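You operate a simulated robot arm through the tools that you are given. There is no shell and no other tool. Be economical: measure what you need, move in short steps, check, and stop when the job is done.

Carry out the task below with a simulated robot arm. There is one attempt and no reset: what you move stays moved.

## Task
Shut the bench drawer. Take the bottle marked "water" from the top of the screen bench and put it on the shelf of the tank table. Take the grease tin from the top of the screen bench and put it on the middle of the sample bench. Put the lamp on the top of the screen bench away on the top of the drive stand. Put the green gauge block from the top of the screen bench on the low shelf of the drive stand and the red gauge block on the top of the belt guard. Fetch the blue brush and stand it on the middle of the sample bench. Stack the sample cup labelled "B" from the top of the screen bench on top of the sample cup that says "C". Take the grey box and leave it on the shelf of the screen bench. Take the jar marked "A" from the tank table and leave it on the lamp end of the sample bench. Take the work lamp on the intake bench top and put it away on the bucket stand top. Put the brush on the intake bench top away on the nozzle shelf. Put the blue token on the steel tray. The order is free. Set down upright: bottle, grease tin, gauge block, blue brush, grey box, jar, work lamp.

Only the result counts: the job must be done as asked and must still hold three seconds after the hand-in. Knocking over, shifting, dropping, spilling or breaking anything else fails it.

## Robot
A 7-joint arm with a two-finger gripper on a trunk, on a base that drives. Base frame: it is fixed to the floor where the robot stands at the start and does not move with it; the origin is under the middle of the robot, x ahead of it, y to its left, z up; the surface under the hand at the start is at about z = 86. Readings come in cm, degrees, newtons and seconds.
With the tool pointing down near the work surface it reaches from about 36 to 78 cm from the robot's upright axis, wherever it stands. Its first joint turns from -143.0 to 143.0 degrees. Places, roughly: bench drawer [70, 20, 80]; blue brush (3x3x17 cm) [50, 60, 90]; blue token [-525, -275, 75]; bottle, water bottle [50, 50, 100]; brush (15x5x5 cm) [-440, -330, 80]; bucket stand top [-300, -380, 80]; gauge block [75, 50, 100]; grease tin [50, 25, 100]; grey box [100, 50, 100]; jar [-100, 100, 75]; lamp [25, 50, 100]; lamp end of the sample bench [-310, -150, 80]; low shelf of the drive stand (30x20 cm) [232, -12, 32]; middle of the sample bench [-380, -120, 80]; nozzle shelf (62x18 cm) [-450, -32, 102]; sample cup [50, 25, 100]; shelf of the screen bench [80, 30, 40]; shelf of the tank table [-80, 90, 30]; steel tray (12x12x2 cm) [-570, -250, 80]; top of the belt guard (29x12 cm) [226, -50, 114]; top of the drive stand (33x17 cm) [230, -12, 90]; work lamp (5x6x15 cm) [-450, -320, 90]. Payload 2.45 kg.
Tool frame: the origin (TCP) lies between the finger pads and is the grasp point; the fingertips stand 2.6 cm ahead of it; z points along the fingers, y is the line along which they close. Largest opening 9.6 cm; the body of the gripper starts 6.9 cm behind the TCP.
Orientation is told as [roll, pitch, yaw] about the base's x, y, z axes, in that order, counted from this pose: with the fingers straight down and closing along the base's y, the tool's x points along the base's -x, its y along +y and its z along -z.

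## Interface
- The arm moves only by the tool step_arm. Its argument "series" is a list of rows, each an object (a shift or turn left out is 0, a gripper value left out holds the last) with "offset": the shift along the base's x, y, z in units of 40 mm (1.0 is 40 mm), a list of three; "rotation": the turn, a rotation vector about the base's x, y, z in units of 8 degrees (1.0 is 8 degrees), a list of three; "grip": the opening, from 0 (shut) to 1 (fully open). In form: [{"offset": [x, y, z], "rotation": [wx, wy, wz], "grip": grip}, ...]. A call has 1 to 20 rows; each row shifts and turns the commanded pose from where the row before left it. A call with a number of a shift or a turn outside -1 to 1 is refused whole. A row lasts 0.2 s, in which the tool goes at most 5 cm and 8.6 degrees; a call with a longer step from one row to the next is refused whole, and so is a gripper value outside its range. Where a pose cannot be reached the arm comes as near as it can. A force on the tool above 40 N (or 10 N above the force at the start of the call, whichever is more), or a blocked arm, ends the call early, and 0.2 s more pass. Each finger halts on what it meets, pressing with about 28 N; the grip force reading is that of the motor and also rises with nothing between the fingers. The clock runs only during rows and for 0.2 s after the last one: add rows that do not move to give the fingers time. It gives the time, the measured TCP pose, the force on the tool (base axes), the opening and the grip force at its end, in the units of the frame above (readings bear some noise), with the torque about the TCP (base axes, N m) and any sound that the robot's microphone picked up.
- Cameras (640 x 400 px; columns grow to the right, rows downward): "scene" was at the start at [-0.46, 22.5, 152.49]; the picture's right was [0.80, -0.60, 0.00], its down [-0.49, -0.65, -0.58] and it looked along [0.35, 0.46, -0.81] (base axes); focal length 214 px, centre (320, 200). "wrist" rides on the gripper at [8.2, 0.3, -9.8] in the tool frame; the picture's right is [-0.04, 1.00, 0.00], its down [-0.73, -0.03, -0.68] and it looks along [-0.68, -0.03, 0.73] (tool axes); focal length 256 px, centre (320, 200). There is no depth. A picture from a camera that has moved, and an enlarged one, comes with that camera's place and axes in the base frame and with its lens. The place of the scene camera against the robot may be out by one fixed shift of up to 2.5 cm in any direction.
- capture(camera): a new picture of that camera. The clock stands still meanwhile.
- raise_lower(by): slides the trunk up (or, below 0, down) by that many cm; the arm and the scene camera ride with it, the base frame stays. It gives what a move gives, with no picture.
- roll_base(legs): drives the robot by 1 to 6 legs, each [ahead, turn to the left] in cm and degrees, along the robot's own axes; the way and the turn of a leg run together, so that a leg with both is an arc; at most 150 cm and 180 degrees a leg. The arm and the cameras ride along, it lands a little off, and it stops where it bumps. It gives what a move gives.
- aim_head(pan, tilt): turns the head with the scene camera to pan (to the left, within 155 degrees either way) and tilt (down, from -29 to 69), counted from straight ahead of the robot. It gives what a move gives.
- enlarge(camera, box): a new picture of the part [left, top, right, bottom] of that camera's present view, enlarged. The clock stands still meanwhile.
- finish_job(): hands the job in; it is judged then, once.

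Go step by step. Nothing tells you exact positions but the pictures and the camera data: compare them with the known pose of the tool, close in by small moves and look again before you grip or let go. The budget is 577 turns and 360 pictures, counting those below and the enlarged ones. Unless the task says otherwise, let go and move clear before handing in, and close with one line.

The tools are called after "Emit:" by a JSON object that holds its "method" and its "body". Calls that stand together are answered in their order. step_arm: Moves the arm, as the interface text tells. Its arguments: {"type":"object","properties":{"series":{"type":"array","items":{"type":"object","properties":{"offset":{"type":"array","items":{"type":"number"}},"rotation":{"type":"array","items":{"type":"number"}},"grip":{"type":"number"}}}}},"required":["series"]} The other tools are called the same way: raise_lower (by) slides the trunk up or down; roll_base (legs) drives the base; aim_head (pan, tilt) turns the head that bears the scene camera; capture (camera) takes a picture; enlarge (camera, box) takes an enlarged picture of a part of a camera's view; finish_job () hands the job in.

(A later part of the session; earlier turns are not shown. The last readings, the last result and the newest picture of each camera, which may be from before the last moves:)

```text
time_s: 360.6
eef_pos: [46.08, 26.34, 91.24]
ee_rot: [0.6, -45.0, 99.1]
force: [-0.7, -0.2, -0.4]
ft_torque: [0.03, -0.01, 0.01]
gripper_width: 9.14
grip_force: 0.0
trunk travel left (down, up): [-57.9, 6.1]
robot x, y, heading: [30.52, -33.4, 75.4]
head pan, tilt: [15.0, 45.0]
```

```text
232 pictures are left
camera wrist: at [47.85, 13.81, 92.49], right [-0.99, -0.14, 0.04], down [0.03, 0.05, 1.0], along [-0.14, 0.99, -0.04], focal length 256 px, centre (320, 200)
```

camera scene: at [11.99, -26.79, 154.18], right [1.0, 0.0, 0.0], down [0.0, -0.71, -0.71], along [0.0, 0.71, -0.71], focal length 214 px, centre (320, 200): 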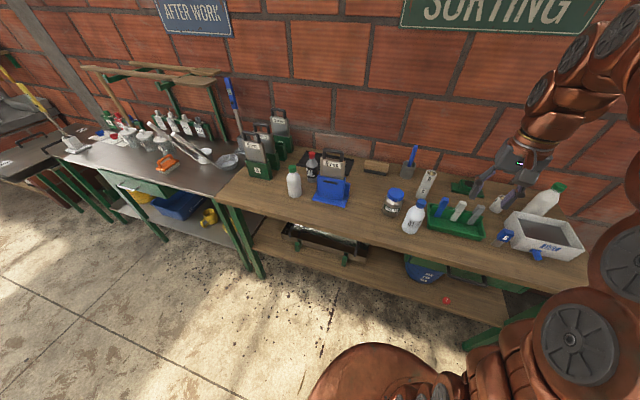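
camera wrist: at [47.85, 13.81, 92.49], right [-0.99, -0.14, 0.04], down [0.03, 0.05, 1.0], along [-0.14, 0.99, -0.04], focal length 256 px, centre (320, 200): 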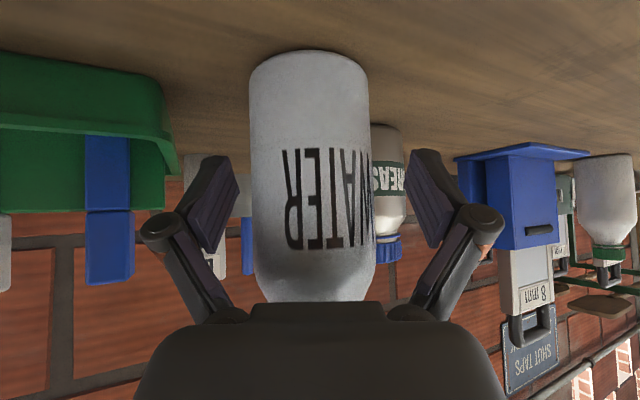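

Emit:
{"method": "step_arm", "body": {"series": [{"grip": 0}, {"grip": 0}, {"grip": 0}, {"grip": 0}, {"grip": 0}, {"grip": 0}, {"offset": [0, 0, 0.2]}, {"offset": [0, 0, 0.3]}, {"offset": [0, 0, 0.5]}, {"offset": [0, 0, 0.6]}, {"offset": [0, 0, 0.7]}, {}]}}

Emit:
{"method": "capture", "body": {"camera": "wrist"}}

```text
time_s: 363.2
eef_pos: [46.07, 26.25, 100.24]
ee_rot: [0.7, -44.8, 99.1]
force: [-0.3, 0.4, -1.7]
ft_torque: [0.03, -0.01, -0.01]
gripper_width: 5.62
grip_force: 28.1
trunk travel left (down, up): [-57.9, 6.1]
robot x, y, heading: [30.9, -33.14, 75.4]
head pan, tilt: [15.0, 45.0]
```

```text
231 pictures are left
camera wrist: at [47.9, 13.62, 101.51], right [-0.99, -0.14, 0.04], down [0.03, 0.05, 1.0], along [-0.14, 0.99, -0.04], focal length 256 px, centre (320, 200)
```

wrist: 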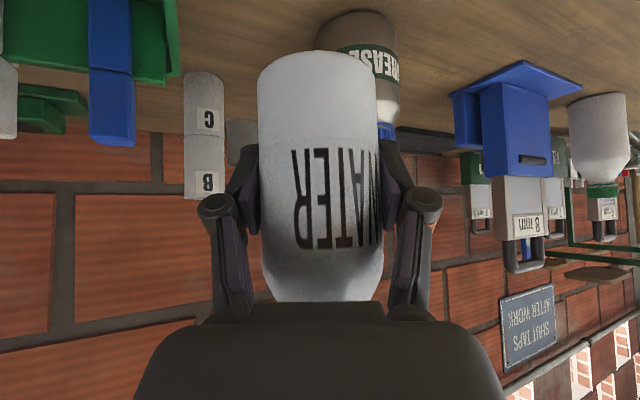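

Bottle is held. I look at the tank table's shelf.

Emit:
{"method": "step_arm", "body": {"series": [{"offset": [0, -0.1, 0.8]}, {"offset": [0, -0.4, 0.8]}, {"offset": [0, -0.8, 0.3]}, {"offset": [0, -0.8, 0]}, {}]}}

Emit:
{"method": "aim_head", "body": {"pan": 50, "tilt": 40}}

Emit:
{"method": "capture", "body": {"camera": "scene"}}

Emit:
{"method": "enlarge", "body": {"camera": "scene", "box": [230, 140, 430, 280]}}

```text
time_s: 364.4
eef_pos: [45.99, 17.77, 108.09]
ee_rot: [0.9, -44.8, 99.1]
force: [0.2, 0.0, -1.5]
ft_torque: [-0.01, -0.01, 0.01]
gripper_width: 5.65
grip_force: 28.1
trunk travel left (down, up): [-57.9, 6.1]
robot x, y, heading: [30.73, -32.95, 75.3]
head pan, tilt: [15.0, 45.0]
```

```text
time_s: 365.5
eef_pos: [46.14, 17.74, 107.95]
ee_rot: [0.7, -44.8, 99.2]
force: [-0.1, -0.4, -2.9]
ft_torque: [0.03, -0.02, 0.02]
gripper_width: 5.63
grip_force: 27.7
trunk travel left (down, up): [-57.9, 6.1]
robot x, y, heading: [30.71, -33.38, 75.1]
head pan, tilt: [50.0, 40.0]
```

```text
230 pictures are left
camera scene: at [7.13, -27.98, 154.9], right [0.82, 0.58, 0.0], down [0.37, -0.53, -0.77], along [-0.44, 0.63, -0.64], focal length 214 px, centre (320, 200)
```

scene: 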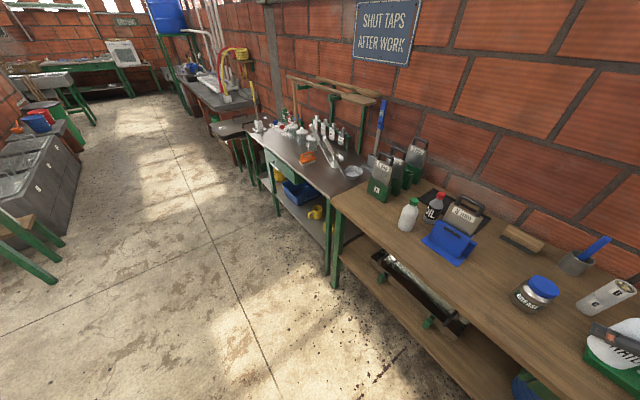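

```text
2.86 times, centred on (330, 210) of scene
camera zoom: at [7.13, -27.98, 154.9], right [0.82, 0.58, 0.0], down [0.37, -0.53, -0.77], along [-0.44, 0.63, -0.64], focal length 613 px, centre (291, 171)
```

zoom: 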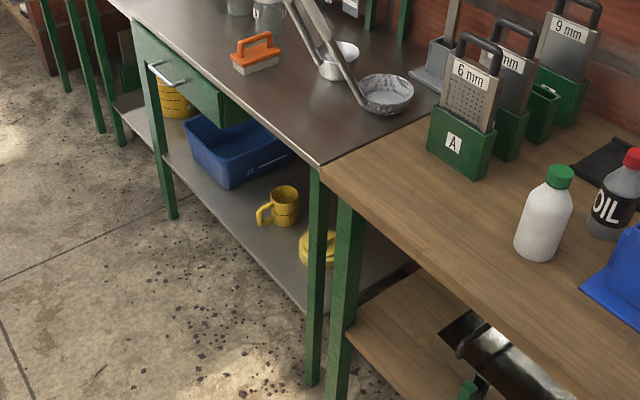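

Emit:
{"method": "roll_base", "body": {"legs": [[0, 87], [138, 0], [0, -90]]}}

Emit:
{"method": "aim_head", "body": {"pan": 0, "tilt": 45}}

Emit:
{"method": "capture", "body": {"camera": "scene"}}

```text
time_s: 379.8
eef_pos: [-79.58, 57.09, 108.08]
ee_rot: [0.8, -44.9, 96.2]
force: [-0.3, -0.5, -2.5]
ft_torque: [0.01, 0.0, -0.01]
gripper_width: 5.67
grip_force: 27.8
trunk travel left (down, up): [-57.9, 6.1]
robot x, y, heading: [-97.46, 7.1, 71.9]
head pan, tilt: [50.0, 40.0]
```

```text
time_s: 380.9
eef_pos: [-79.58, 56.94, 108.06]
ee_rot: [0.7, -44.8, 96.2]
force: [-0.6, -0.3, -3.2]
ft_torque: [0.01, 0.01, 0.01]
gripper_width: 5.64
grip_force: 28.4
trunk travel left (down, up): [-57.9, 6.1]
robot x, y, heading: [-97.65, 6.43, 72.6]
head pan, tilt: [0.0, 45.0]
```

```text
228 pictures are left
camera scene: at [-113.87, 13.92, 154.17], right [0.95, -0.3, 0.0], down [-0.21, -0.67, -0.71], along [0.21, 0.67, -0.71], focal length 214 px, centre (320, 200)
```

scene: 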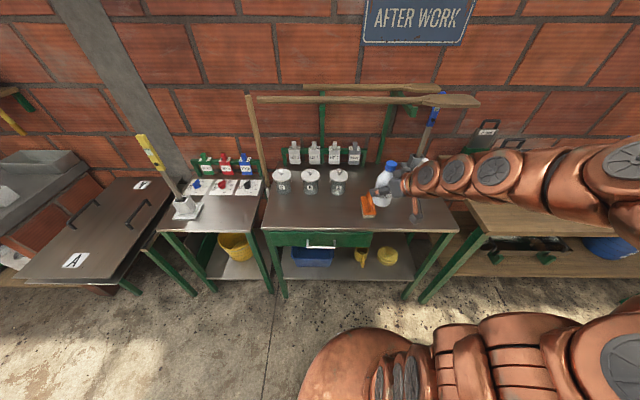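

Emit:
{"method": "enlarge", "body": {"camera": "scene", "box": [260, 130, 400, 220]}}

Emit:
{"method": "enlarge", "body": {"camera": "scene", "box": [260, 220, 440, 310]}}

```text
4.44 times, centred on (330, 175) of scene
camera zoom: at [-113.87, 13.92, 154.17], right [0.95, -0.3, 0.0], down [-0.21, -0.67, -0.71], along [0.21, 0.67, -0.71], focal length 953 px, centre (276, 311)
```

zoom: 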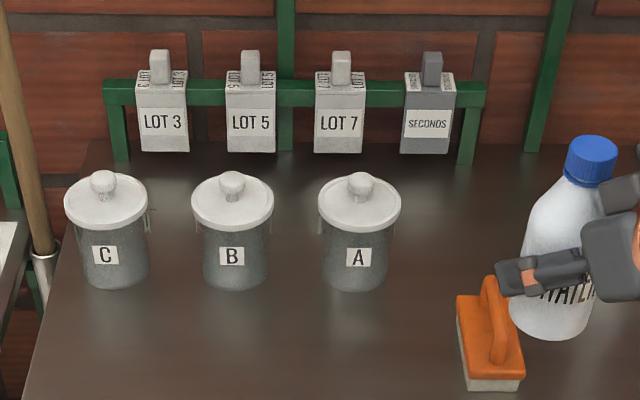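

```text
3.56 times, centred on (350, 265) of scene
camera zoom: at [-113.87, 13.92, 154.17], right [0.95, -0.3, 0.0], down [-0.21, -0.67, -0.71], along [0.21, 0.67, -0.71], focal length 763 px, centre (213, -31)
```

zoom: 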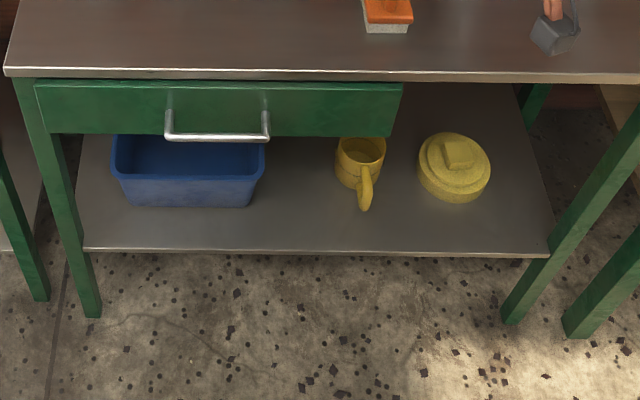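

Clear spot between the blue bin and the mug. I straighten the tool azimuth, back up a bit and lower the trunk.

Emit:
{"method": "step_arm", "body": {"series": [{"offset": [-0.2, 0, 0], "rotation": [0, 0, -1]}, {"offset": [-0.2, 0, 0], "rotation": [0, 0, -1]}, {"offset": [-0.2, 0, 0], "rotation": [0, 0, -1]}, {}]}}

Emit:
{"method": "roll_base", "body": {"legs": [[-13, 0]]}}

Emit:
{"method": "raise_lower", "body": {"by": -40}}

Emit:
{"method": "raise_lower", "body": {"by": -17}}

Emit:
{"method": "capture", "body": {"camera": "wrist"}}

Emit:
{"method": "capture", "body": {"camera": "scene"}}

```text
time_s: 381.9
eef_pos: [-81.96, 57.0, 108.1]
ee_rot: [0.7, -44.7, 72.1]
force: [-0.3, -0.9, -3.4]
ft_torque: [0.02, -0.02, -0.01]
gripper_width: 5.66
grip_force: 27.9
trunk travel left (down, up): [-57.9, 6.1]
robot x, y, heading: [-97.84, 6.74, 72.3]
head pan, tilt: [0.0, 45.0]
```

```text
time_s: 383.2
eef_pos: [-85.89, 44.82, 107.89]
ee_rot: [0.7, -44.8, 72.3]
force: [0.7, -0.1, -2.0]
ft_torque: [0.0, -0.01, -0.02]
gripper_width: 5.64
grip_force: 27.9
trunk travel left (down, up): [-57.9, 6.1]
robot x, y, heading: [-101.41, -5.37, 72.7]
head pan, tilt: [0.0, 45.0]
```

```text
time_s: 387.0
eef_pos: [-85.87, 44.83, 67.99]
ee_rot: [0.7, -44.8, 72.1]
force: [0.3, 0.6, -1.9]
ft_torque: [0.03, 0.03, 0.0]
gripper_width: 5.61
grip_force: 28.4
trunk travel left (down, up): [-17.9, 46.1]
robot x, y, heading: [-101.39, -5.08, 72.7]
head pan, tilt: [0.0, 45.0]
```

```text
time_s: 388.9
eef_pos: [-85.99, 44.8, 50.99]
ee_rot: [0.7, -44.8, 72.1]
force: [0.3, 0.8, -2.1]
ft_torque: [0.0, 0.0, 0.01]
gripper_width: 5.6
grip_force: 28.1
trunk travel left (down, up): [-0.9, 63.1]
robot x, y, heading: [-101.64, -5.45, 72.3]
head pan, tilt: [0.0, 45.0]
```

```text
225 pictures are left
camera wrist: at [-89.99, 32.78, 52.22], right [-0.95, 0.32, 0.04], down [0.05, 0.03, 1.0], along [0.32, 0.95, -0.04], focal length 256 px, centre (320, 200)
```

wrist: 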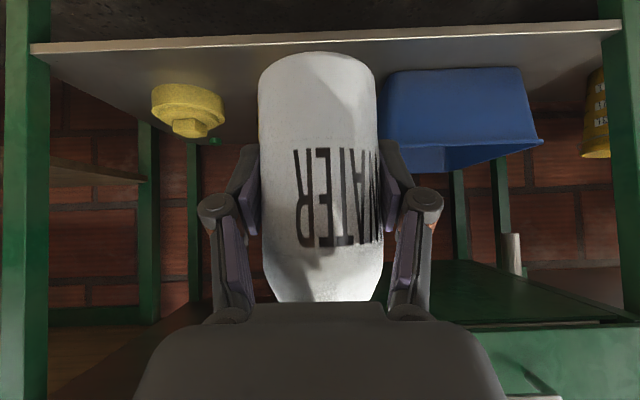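

```text
224 pictures are left
camera scene: at [-117.76, 1.68, 97.17], right [0.95, -0.3, 0.0], down [-0.21, -0.67, -0.71], along [0.21, 0.67, -0.71], focal length 214 px, centre (320, 200)
```

scene: 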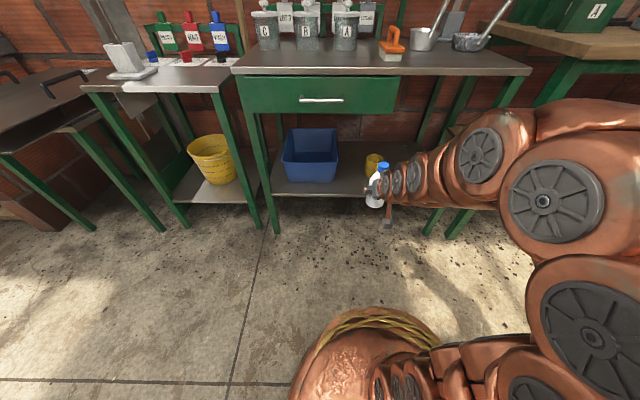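

Emit:
{"method": "step_arm", "body": {"series": [{"offset": [0.24, 0.86, -0.4]}, {"offset": [0.24, 0.86, -0.5]}, {"offset": [0.24, 0.86, -0.5]}, {"offset": [0.24, 0.86, -0.5]}, {}]}}

Emit:
{"method": "capture", "body": {"camera": "wrist"}}

Emit:
{"method": "enlarge", "body": {"camera": "scene", "box": [260, 90, 460, 240]}}

```text
time_s: 390.1
eef_pos: [-82.17, 58.46, 43.44]
ee_rot: [0.7, -44.7, 72.3]
force: [-0.2, -0.3, -2.1]
ft_torque: [-0.01, 0.06, -0.02]
gripper_width: 5.62
grip_force: 28.4
trunk travel left (down, up): [-0.9, 63.1]
robot x, y, heading: [-101.45, -5.15, 72.4]
head pan, tilt: [0.0, 45.0]
```

```text
223 pictures are left
camera wrist: at [-86.28, 46.54, 44.63], right [-0.95, 0.32, 0.04], down [0.05, 0.03, 1.0], along [0.32, 0.95, -0.04], focal length 256 px, centre (320, 200)
```

wrist: 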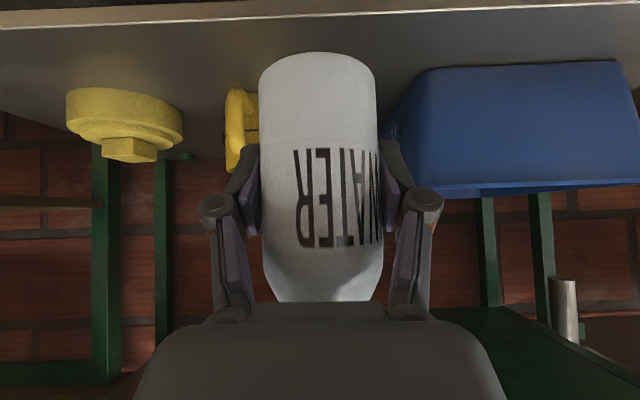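

```text
2.67 times, centred on (360, 165) of scene
camera zoom: at [-117.76, 1.68, 97.17], right [0.95, -0.3, 0.0], down [-0.21, -0.67, -0.71], along [0.21, 0.67, -0.71], focal length 572 px, centre (213, 293)
```

zoom: 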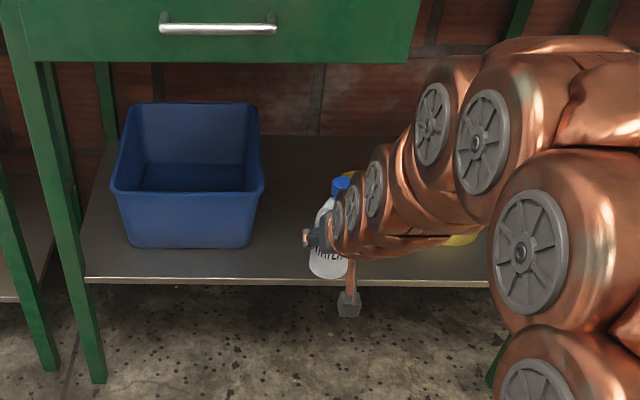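

Emit:
{"method": "step_arm", "body": {"series": [{"offset": [0.05, 0.85, -0.4]}, {"offset": [0.15, 0.9, -0.4]}, {"offset": [0.28, 0.9, -0.35]}, {}]}}

Emit:
{"method": "capture", "body": {"camera": "wrist"}}

Emit:
{"method": "enlarge", "body": {"camera": "scene", "box": [260, 90, 460, 240]}}

```text
time_s: 391.1
eef_pos: [-80.13, 69.28, 38.57]
ee_rot: [0.7, -44.8, 72.2]
force: [0.1, -0.3, -3.3]
ft_torque: [-0.05, 0.01, 0.01]
gripper_width: 5.63
grip_force: 27.9
trunk travel left (down, up): [-0.9, 63.1]
robot x, y, heading: [-101.59, -5.45, 72.6]
head pan, tilt: [0.0, 45.0]
```

```text
221 pictures are left
camera wrist: at [-84.19, 57.3, 39.97], right [-0.95, 0.32, 0.04], down [0.05, 0.03, 1.0], along [0.32, 0.95, -0.04], focal length 256 px, centre (320, 200)
```

wrist: 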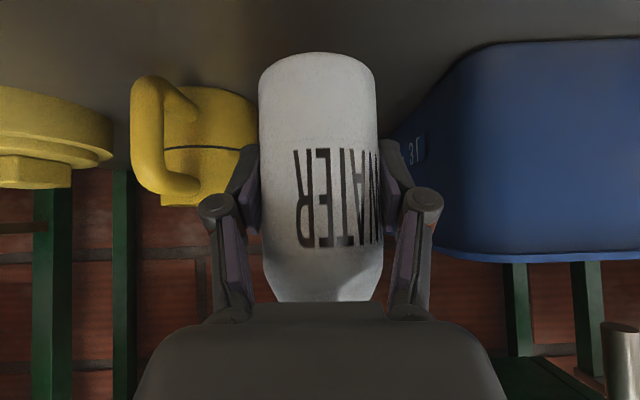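

```text
2.67 times, centred on (360, 165) of scene
camera zoom: at [-117.76, 1.69, 97.17], right [0.95, -0.3, 0.0], down [-0.21, -0.67, -0.71], along [0.21, 0.67, -0.71], focal length 572 px, centre (213, 293)
```

zoom: 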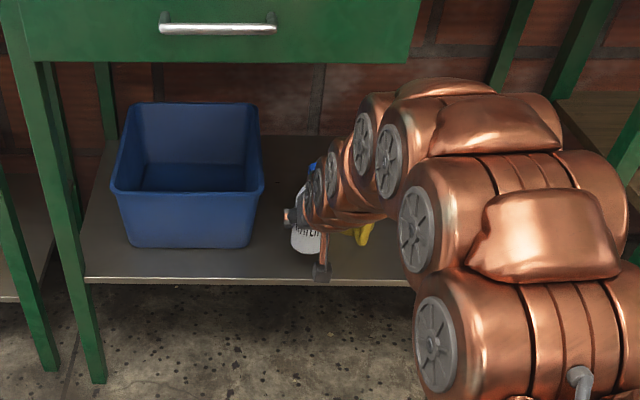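

Emit:
{"method": "step_arm", "body": {"series": [{"offset": [0, 0, -0.25]}, {"offset": [0, 0, -0.12]}, {"offset": [0, 0, -0.1]}, {}]}}

```text
time_s: 392.1
eef_pos: [-80.22, 69.17, 36.76]
ee_rot: [0.7, -44.7, 72.2]
force: [-0.7, -0.8, -1.3]
ft_torque: [0.01, -0.01, 0.02]
gripper_width: 5.64
grip_force: 27.6
trunk travel left (down, up): [-0.9, 63.1]
robot x, y, heading: [-101.39, -5.39, 72.1]
head pan, tilt: [0.0, 45.0]
```

Emit:
{"method": "step_arm", "body": {"series": [{"offset": [0, 0, -0.1]}, {"offset": [0, 0, -0.1]}, {}]}}

```text
time_s: 392.9
eef_pos: [-80.22, 69.11, 35.99]
ee_rot: [0.7, -44.7, 72.3]
force: [-0.5, -0.3, -2.3]
ft_torque: [0.02, 0.01, 0.02]
gripper_width: 5.63
grip_force: 28.6
trunk travel left (down, up): [-0.9, 63.1]
robot x, y, heading: [-101.27, -5.18, 72.4]
head pan, tilt: [0.0, 45.0]
```

Emit:
{"method": "step_arm", "body": {"series": [{"offset": [0, 0, -0.1]}, {"offset": [0, 0, -0.1]}, {}]}}

```text
time_s: 393.8
eef_pos: [-80.26, 69.2, 35.37]
ee_rot: [0.7, -44.8, 72.2]
force: [0.4, 0.3, -3.4]
ft_torque: [-0.02, -0.03, 0.02]
gripper_width: 5.64
grip_force: 28.4
trunk travel left (down, up): [-0.9, 63.1]
robot x, y, heading: [-101.73, -5.12, 72.6]
head pan, tilt: [0.0, 45.0]
```

Emit:
{"method": "step_arm", "body": {"series": [{"offset": [0, 0, -0.08]}, {"offset": [0, 0, -0.08]}, {"offset": [0, 0, -0.08]}, {}]}}

```text
time_s: 394.8
eef_pos: [-80.18, 69.25, 34.66]
ee_rot: [0.7, -45.1, 72.2]
force: [2.2, 7.5, 20.0]
ft_torque: [0.26, -0.1, 0.12]
gripper_width: 5.63
grip_force: 27.6
trunk travel left (down, up): [-0.9, 63.1]
robot x, y, heading: [-101.42, -5.25, 72.4]
head pan, tilt: [0.0, 45.0]
```

Emit:
{"method": "step_arm", "body": {"series": [{"offset": [0, 0, 0.04], "grip": 0.75}, {"grip": 0.75}, {"grip": 0.75}, {"grip": 0.75}, {"offset": [-0.1, -0.32, 0.34]}, {"offset": [-0.14, -0.45, 0.45]}, {"offset": [-0.2, -0.6, 0.4]}, {"offset": [-0.25, -0.8, 0.1]}, {"offset": [-0.27, -0.85, 0.2]}, {"offset": [-0.27, -0.85, 0.2]}, {"offset": [-0.27, -0.85, 0.2]}, {}]}}

Emit:
{"method": "capture", "body": {"camera": "wrist"}}

```text
time_s: 397.4
eef_pos: [-86.03, 50.1, 42.01]
ee_rot: [0.7, -44.8, 72.3]
force: [1.1, 0.2, 0.2]
ft_torque: [0.0, 0.01, -0.06]
gripper_width: 7.2
grip_force: 0.0
trunk travel left (down, up): [-0.9, 63.1]
robot x, y, heading: [-101.46, -5.0, 72.3]
head pan, tilt: [0.0, 45.0]
```

```text
219 pictures are left
camera wrist: at [-90.11, 38.13, 43.31], right [-0.95, 0.32, 0.04], down [0.05, 0.03, 1.0], along [0.32, 0.95, -0.04], focal length 256 px, centre (320, 200)
```

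wrist: 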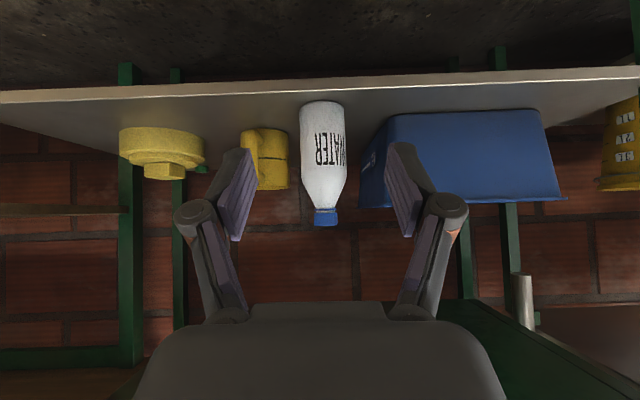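

The water bottle stands on the shelf. Next jar "A" on the tank table: back out, raise, and look at it.

Emit:
{"method": "roll_base", "body": {"legs": [[-8, 0]]}}

Emit:
{"method": "raise_lower", "body": {"by": 40}}

Emit:
{"method": "raise_lower", "body": {"by": 20}}

Emit:
{"method": "roll_base", "body": {"legs": [[28, 0]]}}

Emit:
{"method": "capture", "body": {"camera": "wrist"}}

Emit:
{"method": "capture", "body": {"camera": "scene"}}

```text
time_s: 398.4
eef_pos: [-88.37, 42.3, 42.14]
ee_rot: [0.7, -44.7, 72.2]
force: [0.2, -0.5, 0.0]
ft_torque: [0.01, -0.02, -0.05]
gripper_width: 7.21
grip_force: 0.1
trunk travel left (down, up): [-0.9, 63.1]
robot x, y, heading: [-104.0, -13.15, 72.4]
head pan, tilt: [0.0, 45.0]
```

```text
time_s: 402.2
eef_pos: [-88.55, 42.33, 82.06]
ee_rot: [0.7, -44.7, 72.2]
force: [-0.8, 0.6, 0.3]
ft_torque: [0.02, 0.0, -0.01]
gripper_width: 7.21
grip_force: 0.1
trunk travel left (down, up): [-40.9, 23.1]
robot x, y, heading: [-103.97, -13.24, 72.3]
head pan, tilt: [0.0, 45.0]
```

```text
time_s: 404.4
eef_pos: [-88.55, 42.39, 102.06]
ee_rot: [0.8, -44.7, 72.2]
force: [0.2, 0.8, -0.1]
ft_torque: [0.04, -0.02, 0.0]
gripper_width: 7.19
grip_force: 0.2
trunk travel left (down, up): [-60.9, 3.1]
robot x, y, heading: [-104.19, -13.52, 72.4]
head pan, tilt: [0.0, 45.0]
```

```text
time_s: 406.4
eef_pos: [-79.8, 70.09, 102.15]
ee_rot: [0.5, -44.9, 72.3]
force: [0.8, 0.6, 1.0]
ft_torque: [-0.04, 0.0, -0.04]
gripper_width: 7.19
grip_force: 0.1
trunk travel left (down, up): [-60.9, 3.1]
robot x, y, heading: [-95.08, 14.18, 72.5]
head pan, tilt: [0.0, 45.0]
```

```text
218 pictures are left
camera wrist: at [-83.86, 58.06, 103.33], right [-0.95, 0.32, 0.04], down [0.05, 0.03, 1.0], along [0.32, 0.95, -0.04], focal length 256 px, centre (320, 200)
```

wrist: 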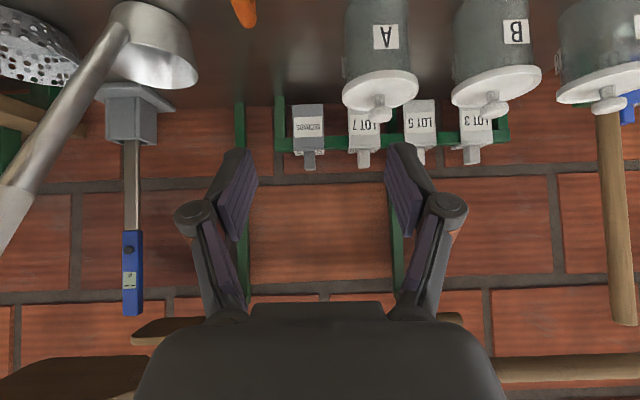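

```text
217 pictures are left
camera scene: at [-111.48, 21.52, 157.17], right [0.95, -0.3, 0.0], down [-0.21, -0.67, -0.71], along [0.21, 0.67, -0.71], focal length 214 px, centre (320, 200)
```

scene: 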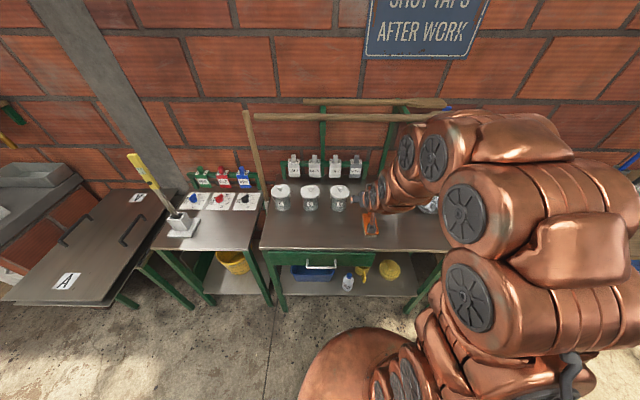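

Emit:
{"method": "enlarge", "body": {"camera": "scene", "box": [265, 150, 405, 240]}}

Emit:
{"method": "enlarge", "body": {"camera": "wrist", "box": [260, 0, 580, 200]}}

```text
4.44 times, centred on (335, 195) of scene
camera zoom: at [-111.48, 21.52, 157.17], right [0.95, -0.3, 0.0], down [-0.21, -0.67, -0.71], along [0.21, 0.67, -0.71], focal length 953 px, centre (253, 222)
```

zoom: 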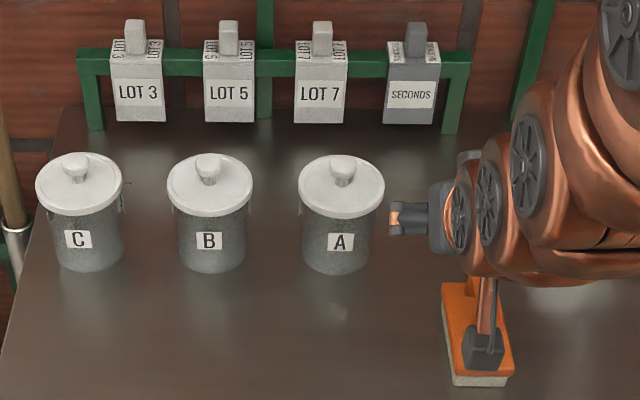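

```text
2.00 times, centred on (420, 100) of wrist
camera zoom: at [-83.86, 58.06, 103.33], right [-0.95, 0.32, 0.04], down [0.05, 0.03, 1.0], along [0.32, 0.95, -0.04], focal length 512 px, centre (120, 400)
```

zoom: 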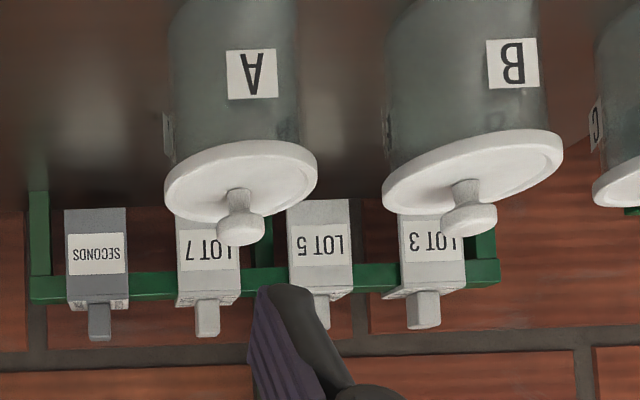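

Triangulating, the tank table top is at z≈79 and jar A centred at about (-81.7, 86.5). I approach its body below the lid, tilted.

Emit:
{"method": "step_arm", "body": {"series": [{"offset": [-0.45, 0.3, -0.6], "rotation": [0.38, -0.12, 0], "grip": 0.95}, {"offset": [-0.45, 0.5, -0.7]}, {"offset": [-0.45, 0.5, -0.7]}, {}]}}

Emit:
{"method": "capture", "body": {"camera": "wrist"}}

```text
time_s: 407.4
eef_pos: [-85.12, 75.17, 94.0]
ee_rot: [0.8, -48.0, 72.2]
force: [-0.5, -1.1, -0.7]
ft_torque: [-0.01, 0.0, 0.01]
gripper_width: 9.12
grip_force: 0.0
trunk travel left (down, up): [-60.9, 3.1]
robot x, y, heading: [-95.5, 14.4, 72.5]
head pan, tilt: [0.0, 45.0]
```

```text
214 pictures are left
camera wrist: at [-89.24, 63.15, 94.52], right [-0.95, 0.32, 0.04], down [0.03, -0.02, 1.0], along [0.32, 0.95, 0.01], focal length 256 px, centre (320, 200)
```

wrist: 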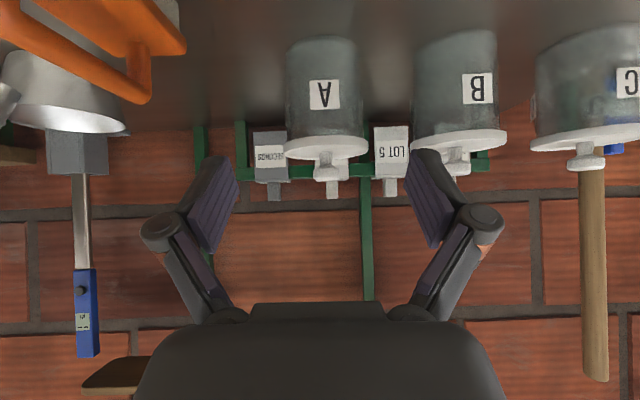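

Emit:
{"method": "step_arm", "body": {"series": [{"offset": [0.1, 0.36, -0.85], "grip": 1}, {"offset": [0.0, 0.4, -0.85]}, {"offset": [0.0, 0.4, -0.8]}, {}]}}

Emit:
{"method": "capture", "body": {"camera": "wrist"}}

```text
time_s: 408.4
eef_pos: [-84.93, 79.92, 84.11]
ee_rot: [0.7, -48.0, 72.4]
force: [0.0, 0.4, 0.8]
ft_torque: [-0.01, 0.02, 0.01]
gripper_width: 9.58
grip_force: 0.0
trunk travel left (down, up): [-60.9, 3.1]
robot x, y, heading: [-95.3, 14.68, 72.2]
head pan, tilt: [0.0, 45.0]
```

```text
213 pictures are left
camera wrist: at [-88.88, 67.81, 84.69], right [-0.95, 0.32, 0.04], down [0.03, -0.02, 1.0], along [0.32, 0.95, 0.01], focal length 256 px, centre (320, 200)
```

wrist: 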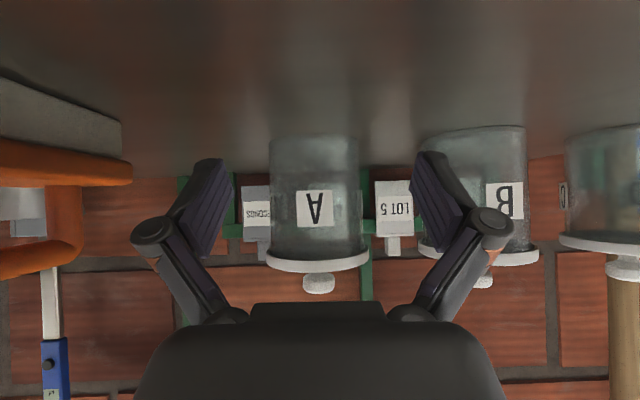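

Emit:
{"method": "step_arm", "body": {"series": [{"offset": [0.11, 0.34, 0]}, {"offset": [0.11, 0.35, 0]}, {"offset": [0.11, 0.35, 0]}, {"offset": [0.11, 0.35, 0]}, {}]}}

Emit:
{"method": "capture", "body": {"camera": "wrist"}}

```text
time_s: 409.6
eef_pos: [-83.14, 85.48, 84.18]
ee_rot: [0.6, -47.9, 72.2]
force: [-0.3, 0.4, 0.5]
ft_torque: [-0.06, 0.01, -0.01]
gripper_width: 9.6
grip_force: 0.0
trunk travel left (down, up): [-60.9, 3.1]
robot x, y, heading: [-94.95, 14.72, 72.5]
head pan, tilt: [0.0, 45.0]
```

```text
212 pictures are left
camera wrist: at [-87.09, 73.36, 84.67], right [-0.95, 0.32, 0.04], down [0.03, -0.02, 1.0], along [0.32, 0.95, 0.01], focal length 256 px, centre (320, 200)
```

wrist: 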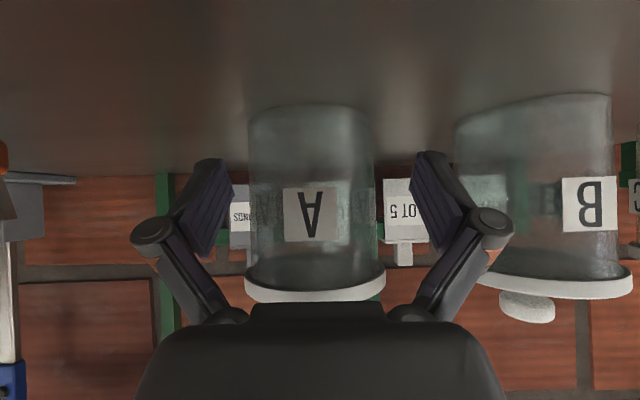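

Emit:
{"method": "step_arm", "body": {"series": [{"offset": [0.03, 0.09, 0]}, {}, {"grip": 0}, {"grip": 0}, {"grip": 0}, {"grip": 0}, {"grip": 0}, {"grip": 0}]}}

Emit:
{"method": "capture", "body": {"camera": "wrist"}}

```text
time_s: 411.4
eef_pos: [-82.93, 85.7, 84.17]
ee_rot: [0.7, -48.0, 72.2]
force: [1.4, 0.0, 3.6]
ft_torque: [0.1, -0.04, -0.05]
gripper_width: 6.94
grip_force: 27.9
trunk travel left (down, up): [-60.9, 3.1]
robot x, y, heading: [-95.67, 14.12, 72.6]
head pan, tilt: [0.0, 45.0]
```

```text
211 pictures are left
camera wrist: at [-86.99, 73.71, 84.71], right [-0.95, 0.32, 0.04], down [0.03, -0.02, 1.0], along [0.32, 0.95, 0.01], focal length 256 px, centre (320, 200)
```

wrist: 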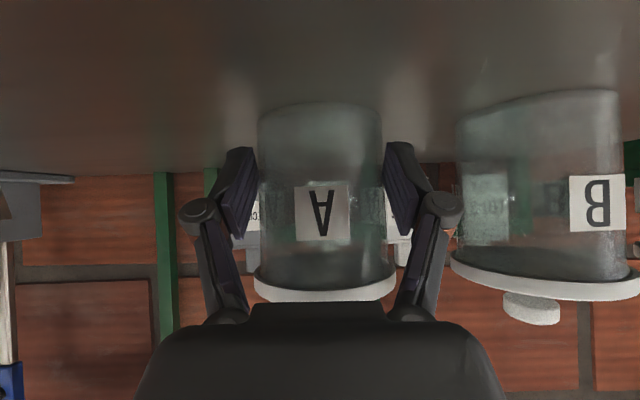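

Emit:
{"method": "step_arm", "body": {"series": [{"offset": [0, 0, 0.1]}, {"offset": [0, 0, 0.2]}, {"offset": [0, 0, 0.3]}, {"offset": [0, 0, 0.3]}, {"offset": [0, 0, 0.4]}, {}]}}

Emit:
{"method": "capture", "body": {"camera": "wrist"}}

```text
time_s: 412.8
eef_pos: [-82.92, 85.92, 89.24]
ee_rot: [0.7, -47.9, 72.3]
force: [0.1, 0.5, -4.7]
ft_torque: [-0.2, 0.06, -0.01]
gripper_width: 6.92
grip_force: 27.9
trunk travel left (down, up): [-60.9, 3.1]
robot x, y, heading: [-95.34, 14.45, 72.5]
head pan, tilt: [0.0, 45.0]
```

```text
210 pictures are left
camera wrist: at [-86.96, 73.73, 89.79], right [-0.95, 0.32, 0.04], down [0.03, -0.02, 1.0], along [0.32, 0.95, 0.01], focal length 256 px, centre (320, 200)
```

wrist: 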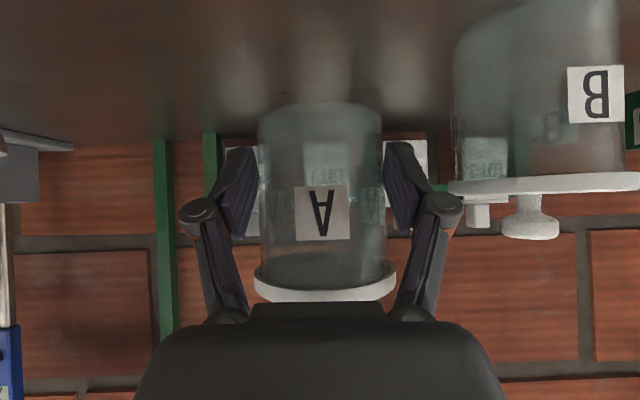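

Emit:
{"method": "step_arm", "body": {"series": [{"offset": [0, 0, 0.5]}, {"offset": [0, 0, 0.6]}, {"offset": [0, 0, 0.6]}, {"offset": [-0.1, -0.4, 0.6]}, {"offset": [-0.2, -0.6, 0.3]}, {"offset": [-0.2, -0.7, 0]}, {"offset": [-0.2, -0.7, 0]}, {"offset": [-0.2, -0.7, 0]}, {"offset": [-0.2, -0.7, 0]}, {}]}}

Emit:
{"method": "aim_head", "body": {"pan": 130, "tilt": 20}}

Emit:
{"method": "capture", "body": {"camera": "scene"}}

Emit:
{"method": "aim_head", "body": {"pan": 95, "tilt": 20}}

Emit:
{"method": "capture", "body": {"camera": "scene"}}

```text
time_s: 415.0
eef_pos: [-87.44, 71.06, 99.71]
ee_rot: [0.6, -47.7, 72.3]
force: [0.3, 0.4, -4.6]
ft_torque: [-0.16, 0.04, 0.0]
gripper_width: 6.92
grip_force: 28.1
out of reach, approached as far as the arm can: row 9
trunk travel left (down, up): [-60.9, 3.1]
robot x, y, heading: [-95.21, 14.24, 72.1]
head pan, tilt: [0.0, 45.0]
```

```text
time_s: 417.1
eef_pos: [-87.48, 71.2, 99.69]
ee_rot: [0.6, -47.7, 72.3]
force: [-1.0, 0.9, -4.8]
ft_torque: [-0.17, 0.04, -0.01]
gripper_width: 6.91
grip_force: 28.3
trunk travel left (down, up): [-60.9, 3.1]
robot x, y, heading: [-94.99, 14.04, 72.5]
head pan, tilt: [130.0, 20.0]
```

```text
209 pictures are left
camera scene: at [-122.54, 10.25, 161.04], right [-0.38, 0.92, 0.0], down [0.32, 0.13, -0.94], along [-0.87, -0.36, -0.34], focal length 214 px, centre (320, 200)
```

scene: 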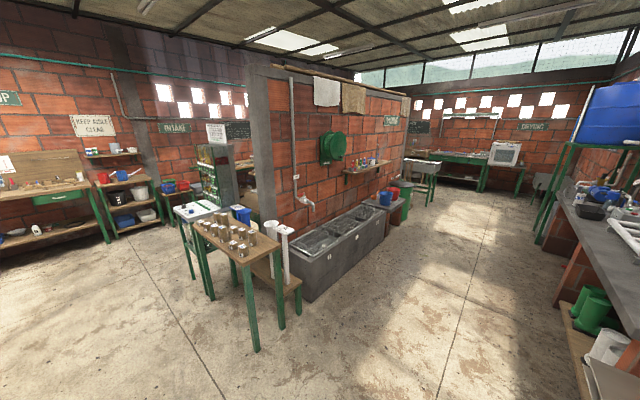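

```text
time_s: 418.1
eef_pos: [-87.46, 71.18, 99.64]
ee_rot: [0.6, -47.7, 72.3]
force: [0.3, 0.4, -4.2]
ft_torque: [-0.14, 0.06, -0.01]
gripper_width: 6.91
grip_force: 28.0
trunk travel left (down, up): [-60.9, 3.1]
robot x, y, heading: [-95.1, 14.27, 72.5]
head pan, tilt: [95.0, 20.0]
```

```text
208 pictures are left
camera scene: at [-123.02, 15.82, 161.04], right [0.22, 0.98, 0.0], down [0.33, -0.07, -0.94], along [-0.92, 0.2, -0.34], focal length 214 px, centre (320, 200)
```

scene: 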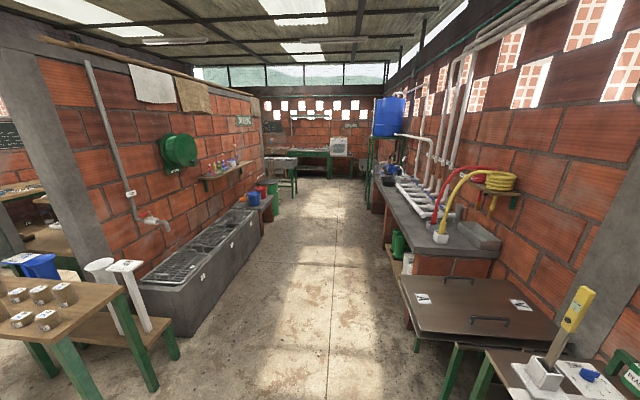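

Jar is held. The sample bench lies behind the partition wall; I drive round the table with cups towards it.

Emit:
{"method": "roll_base", "body": {"legs": [[-20, 0], [0, -176], [140, 0]]}}

Emit:
{"method": "aim_head", "body": {"pan": -70, "tilt": 20}}

Emit:
{"method": "capture", "body": {"camera": "scene"}}

Emit:
{"method": "aim_head", "body": {"pan": -20, "tilt": 20}}

Emit:
{"method": "capture", "body": {"camera": "scene"}}

```text
time_s: 433.7
eef_pos: [-138.24, -201.72, 99.77]
ee_rot: [0.7, -47.7, -103.7]
force: [-0.8, -0.3, -5.1]
ft_torque: [0.22, -0.01, -0.02]
gripper_width: 6.75
grip_force: 27.9
trunk travel left (down, up): [-60.9, 3.1]
robot x, y, heading: [-134.39, -144.45, -103.3]
head pan, tilt: [95.0, 20.0]
```

```text
time_s: 436.2
eef_pos: [-138.22, -201.68, 99.62]
ee_rot: [0.7, -47.7, -103.7]
force: [-0.1, 0.4, -4.8]
ft_torque: [0.14, -0.01, -0.02]
gripper_width: 6.72
grip_force: 28.3
trunk travel left (down, up): [-60.9, 3.1]
robot x, y, heading: [-134.54, -144.75, -103.3]
head pan, tilt: [-70.0, 20.0]
```

```text
207 pictures are left
camera scene: at [-124.73, -146.73, 161.04], right [-0.11, 0.99, 0.0], down [0.34, 0.04, -0.94], along [-0.93, -0.11, -0.34], focal length 214 px, centre (320, 200)
```

scene: 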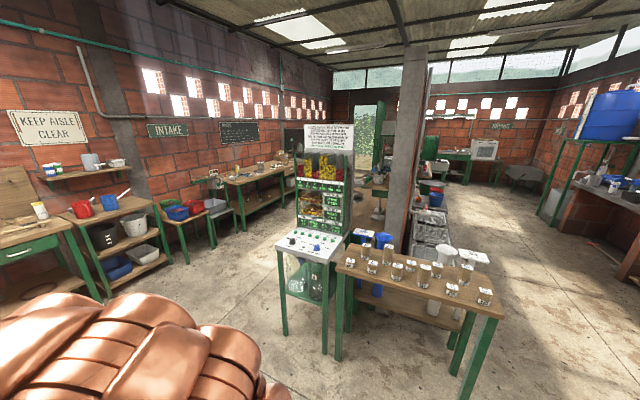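

```text
time_s: 437.4
eef_pos: [-138.18, -201.72, 99.75]
ee_rot: [0.6, -47.7, -103.7]
force: [-0.6, 0.1, -4.2]
ft_torque: [0.18, -0.02, -0.03]
gripper_width: 6.74
grip_force: 27.5
trunk travel left (down, up): [-60.9, 3.1]
robot x, y, heading: [-134.7, -145.1, -103.4]
head pan, tilt: [-20.0, 20.0]
```

```text
206 pictures are left
camera scene: at [-120.62, -153.43, 161.04], right [-0.83, 0.55, 0.0], down [0.19, 0.29, -0.94], along [-0.52, -0.78, -0.34], focal length 214 px, centre (320, 200)
```

scene: 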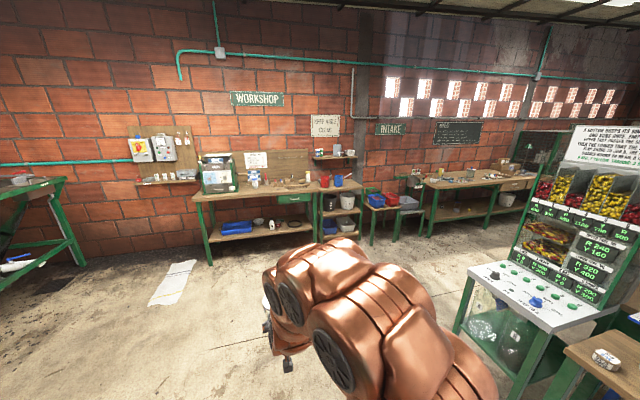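

Emit:
{"method": "capture", "body": {"camera": "wrist"}}

```text
205 pictures are left
camera wrist: at [-134.98, -189.4, 100.24], right [0.97, -0.25, 0.04], down [-0.03, 0.02, 1.0], along [-0.25, -0.97, 0.01], focal length 256 px, centre (320, 200)
```

wrist: 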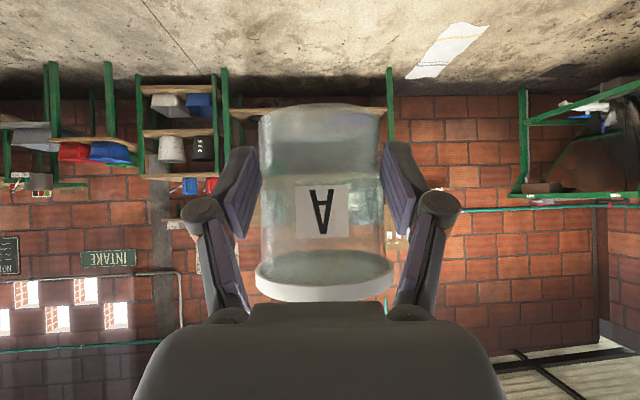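

Emit:
{"method": "roll_base", "body": {"legs": [[85, 0], [0, -77]]}}

Emit:
{"method": "aim_head", "body": {"pan": -15, "tilt": 20}}

Emit:
{"method": "capture", "body": {"camera": "scene"}}

```text
time_s: 445.2
eef_pos: [-210.39, -235.94, 99.62]
ee_rot: [0.7, -47.7, 179.3]
force: [-0.1, 0.1, -4.8]
ft_torque: [0.02, -0.19, 0.01]
gripper_width: 6.67
grip_force: 28.2
trunk travel left (down, up): [-60.9, 3.1]
robot x, y, heading: [-154.37, -227.18, 179.4]
head pan, tilt: [-20.0, 20.0]
```

```text
time_s: 445.9
eef_pos: [-210.54, -236.01, 99.8]
ee_rot: [0.6, -47.7, 179.3]
force: [-0.4, 0.7, -4.2]
ft_torque: [-0.02, -0.2, 0.03]
gripper_width: 6.67
grip_force: 28.3
trunk travel left (down, up): [-60.9, 3.1]
robot x, y, heading: [-153.83, -226.8, 179.4]
head pan, tilt: [-15.0, 20.0]
```

```text
204 pictures are left
camera scene: at [-158.11, -244.17, 161.04], right [0.27, 0.96, 0.0], down [0.33, -0.09, -0.94], along [-0.91, 0.25, -0.34], focal length 214 px, centre (320, 200)
```

scene: 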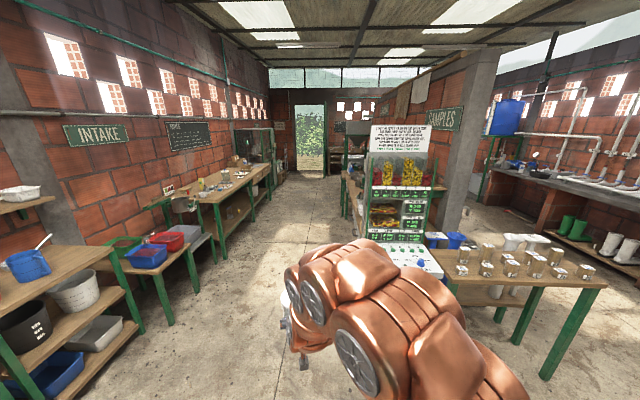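

Emit:
{"method": "roll_base", "body": {"legs": [[120, 0]]}}

Emit:
{"method": "aim_head", "body": {"pan": -80, "tilt": 35}}

Emit:
{"method": "capture", "body": {"camera": "scene"}}

Emit:
{"method": "capture", "body": {"camera": "wrist"}}

```text
time_s: 452.0
eef_pos: [-331.64, -233.89, 99.69]
ee_rot: [0.6, -47.8, 178.8]
force: [0.0, -1.2, -3.8]
ft_torque: [0.0, -0.19, -0.01]
gripper_width: 6.62
grip_force: 28.0
trunk travel left (down, up): [-60.9, 3.1]
robot x, y, heading: [-275.35, -225.34, 179.0]
head pan, tilt: [-15.0, 20.0]
```

```text
time_s: 453.4
eef_pos: [-331.79, -233.79, 99.7]
ee_rot: [0.6, -47.6, 178.8]
force: [0.4, -0.2, -4.1]
ft_torque: [0.01, -0.19, 0.02]
gripper_width: 6.61
grip_force: 28.1
trunk travel left (down, up): [-60.9, 3.1]
robot x, y, heading: [-275.53, -225.39, 178.9]
head pan, tilt: [-80.0, 35.0]
```

```text
203 pictures are left
camera scene: at [-271.85, -236.31, 158.65], right [0.99, 0.16, 0.0], down [0.09, -0.57, -0.82], along [-0.13, 0.81, -0.57], focal length 214 px, centre (320, 200)
```

scene: 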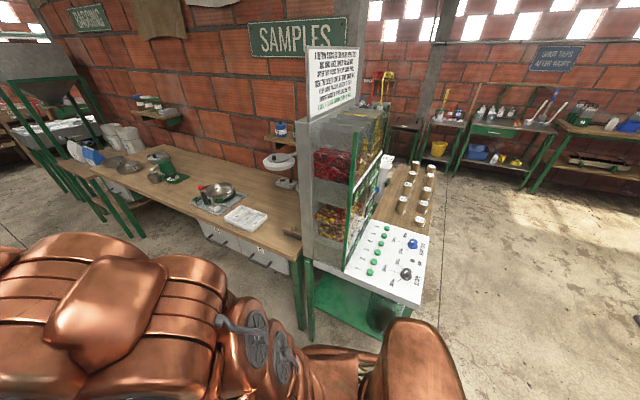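

```text
202 pictures are left
camera wrist: at [-318.96, -234.3, 100.25], right [-0.04, -1.0, 0.04], down [0.01, 0.04, 1.0], along [-1.0, 0.04, 0.01], focal length 256 px, centre (320, 200)
```

wrist: 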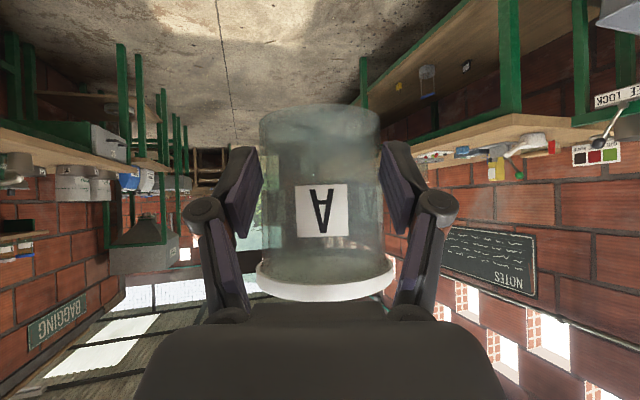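

Emit:
{"method": "enlarge", "body": {"camera": "scene", "box": [130, 120, 330, 280]}}

```text
2.50 times, centred on (230, 200) of scene
camera zoom: at [-271.85, -236.31, 158.65], right [0.99, 0.16, 0.0], down [0.09, -0.57, -0.82], along [-0.13, 0.81, -0.57], focal length 536 px, centre (545, 200)
```

zoom: 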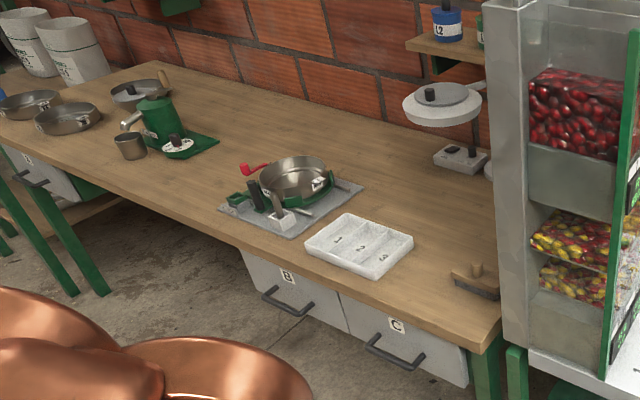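

Emit:
{"method": "roll_base", "body": {"legs": [[48, 0], [0, -105]]}}

Emit:
{"method": "aim_head", "body": {"pan": 0, "tilt": 45}}

Emit:
{"method": "capture", "body": {"camera": "scene"}}

Emit:
{"method": "capture", "body": {"camera": "wrist"}}

```text
time_s: 460.6
eef_pos: [-318.85, -167.52, 99.64]
ee_rot: [0.6, -47.7, 75.6]
force: [0.1, 0.5, -4.0]
ft_torque: [-0.24, 0.02, -0.02]
gripper_width: 6.56
grip_force: 27.7
trunk travel left (down, up): [-60.9, 3.1]
robot x, y, heading: [-323.06, -224.45, 75.8]
head pan, tilt: [-80.0, 35.0]
```

```text
time_s: 462.1
eef_pos: [-318.74, -167.56, 99.63]
ee_rot: [0.5, -47.7, 75.6]
force: [-0.3, -1.3, -4.7]
ft_torque: [-0.2, 0.02, 0.04]
gripper_width: 6.53
grip_force: 27.8
trunk travel left (down, up): [-60.9, 3.1]
robot x, y, heading: [-323.72, -224.5, 75.6]
head pan, tilt: [0.0, 45.0]
```

```text
200 pictures are left
camera scene: at [-340.05, -218.45, 157.17], right [0.97, -0.25, 0.0], down [-0.17, -0.69, -0.71], along [0.17, 0.69, -0.71], focal length 214 px, centre (320, 200)
```

scene: 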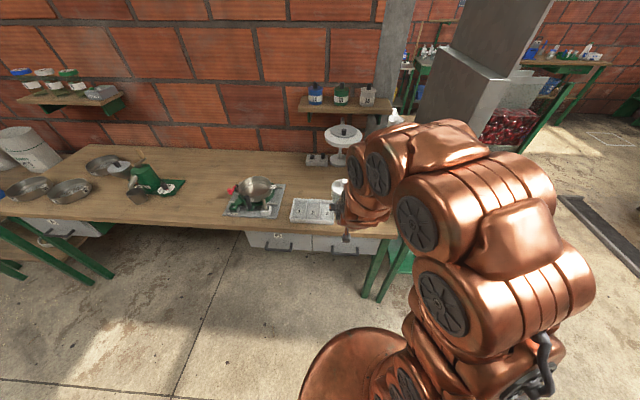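

```text
199 pictures are left
camera wrist: at [-322.19, -179.83, 100.24], right [-0.96, 0.27, 0.04], down [0.03, -0.02, 1.0], along [0.27, 0.96, 0.01], focal length 256 px, centre (320, 200)
```

wrist: 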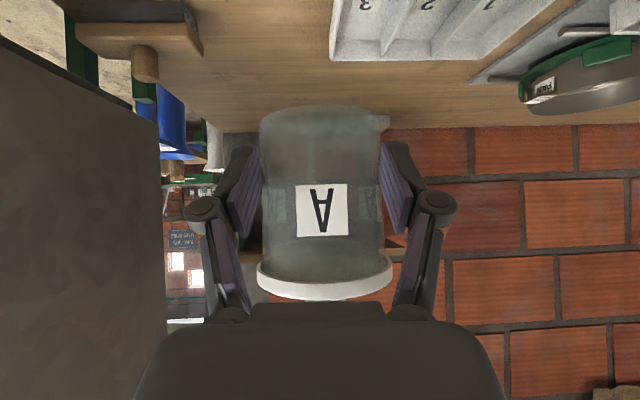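

Emit:
{"method": "roll_base", "body": {"legs": [[17, 0]]}}

Emit:
{"method": "step_arm", "body": {"series": [{"offset": [0.8, 0, 0]}, {"offset": [0.8, 0.1, 0]}, {"offset": [0.4, 0.4, -0.4]}, {}]}}

Emit:
{"method": "capture", "body": {"camera": "wrist"}}

```text
time_s: 463.6
eef_pos: [-315.06, -151.02, 99.76]
ee_rot: [0.6, -47.7, 75.9]
force: [0.5, 0.4, -4.4]
ft_torque: [-0.21, 0.1, -0.04]
gripper_width: 6.53
grip_force: 27.8
trunk travel left (down, up): [-60.9, 3.1]
robot x, y, heading: [-319.02, -207.98, 76.0]
head pan, tilt: [0.0, 45.0]
```

```text
time_s: 464.6
eef_pos: [-306.86, -149.05, 97.94]
ee_rot: [0.7, -47.7, 75.9]
force: [-0.6, -0.4, -4.8]
ft_torque: [-0.16, 0.06, 0.0]
gripper_width: 6.53
grip_force: 27.8
trunk travel left (down, up): [-60.9, 3.1]
robot x, y, heading: [-319.49, -207.92, 76.3]
head pan, tilt: [0.0, 45.0]
```

```text
198 pictures are left
camera wrist: at [-310.21, -161.4, 98.56], right [-0.96, 0.26, 0.04], down [0.03, -0.02, 1.0], along [0.26, 0.96, 0.01], focal length 256 px, centre (320, 200)
```

wrist: 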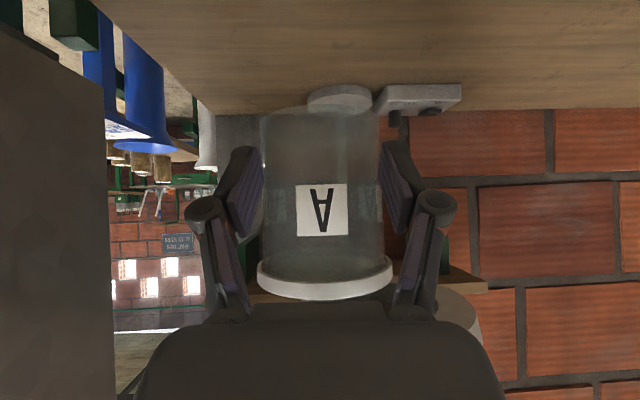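

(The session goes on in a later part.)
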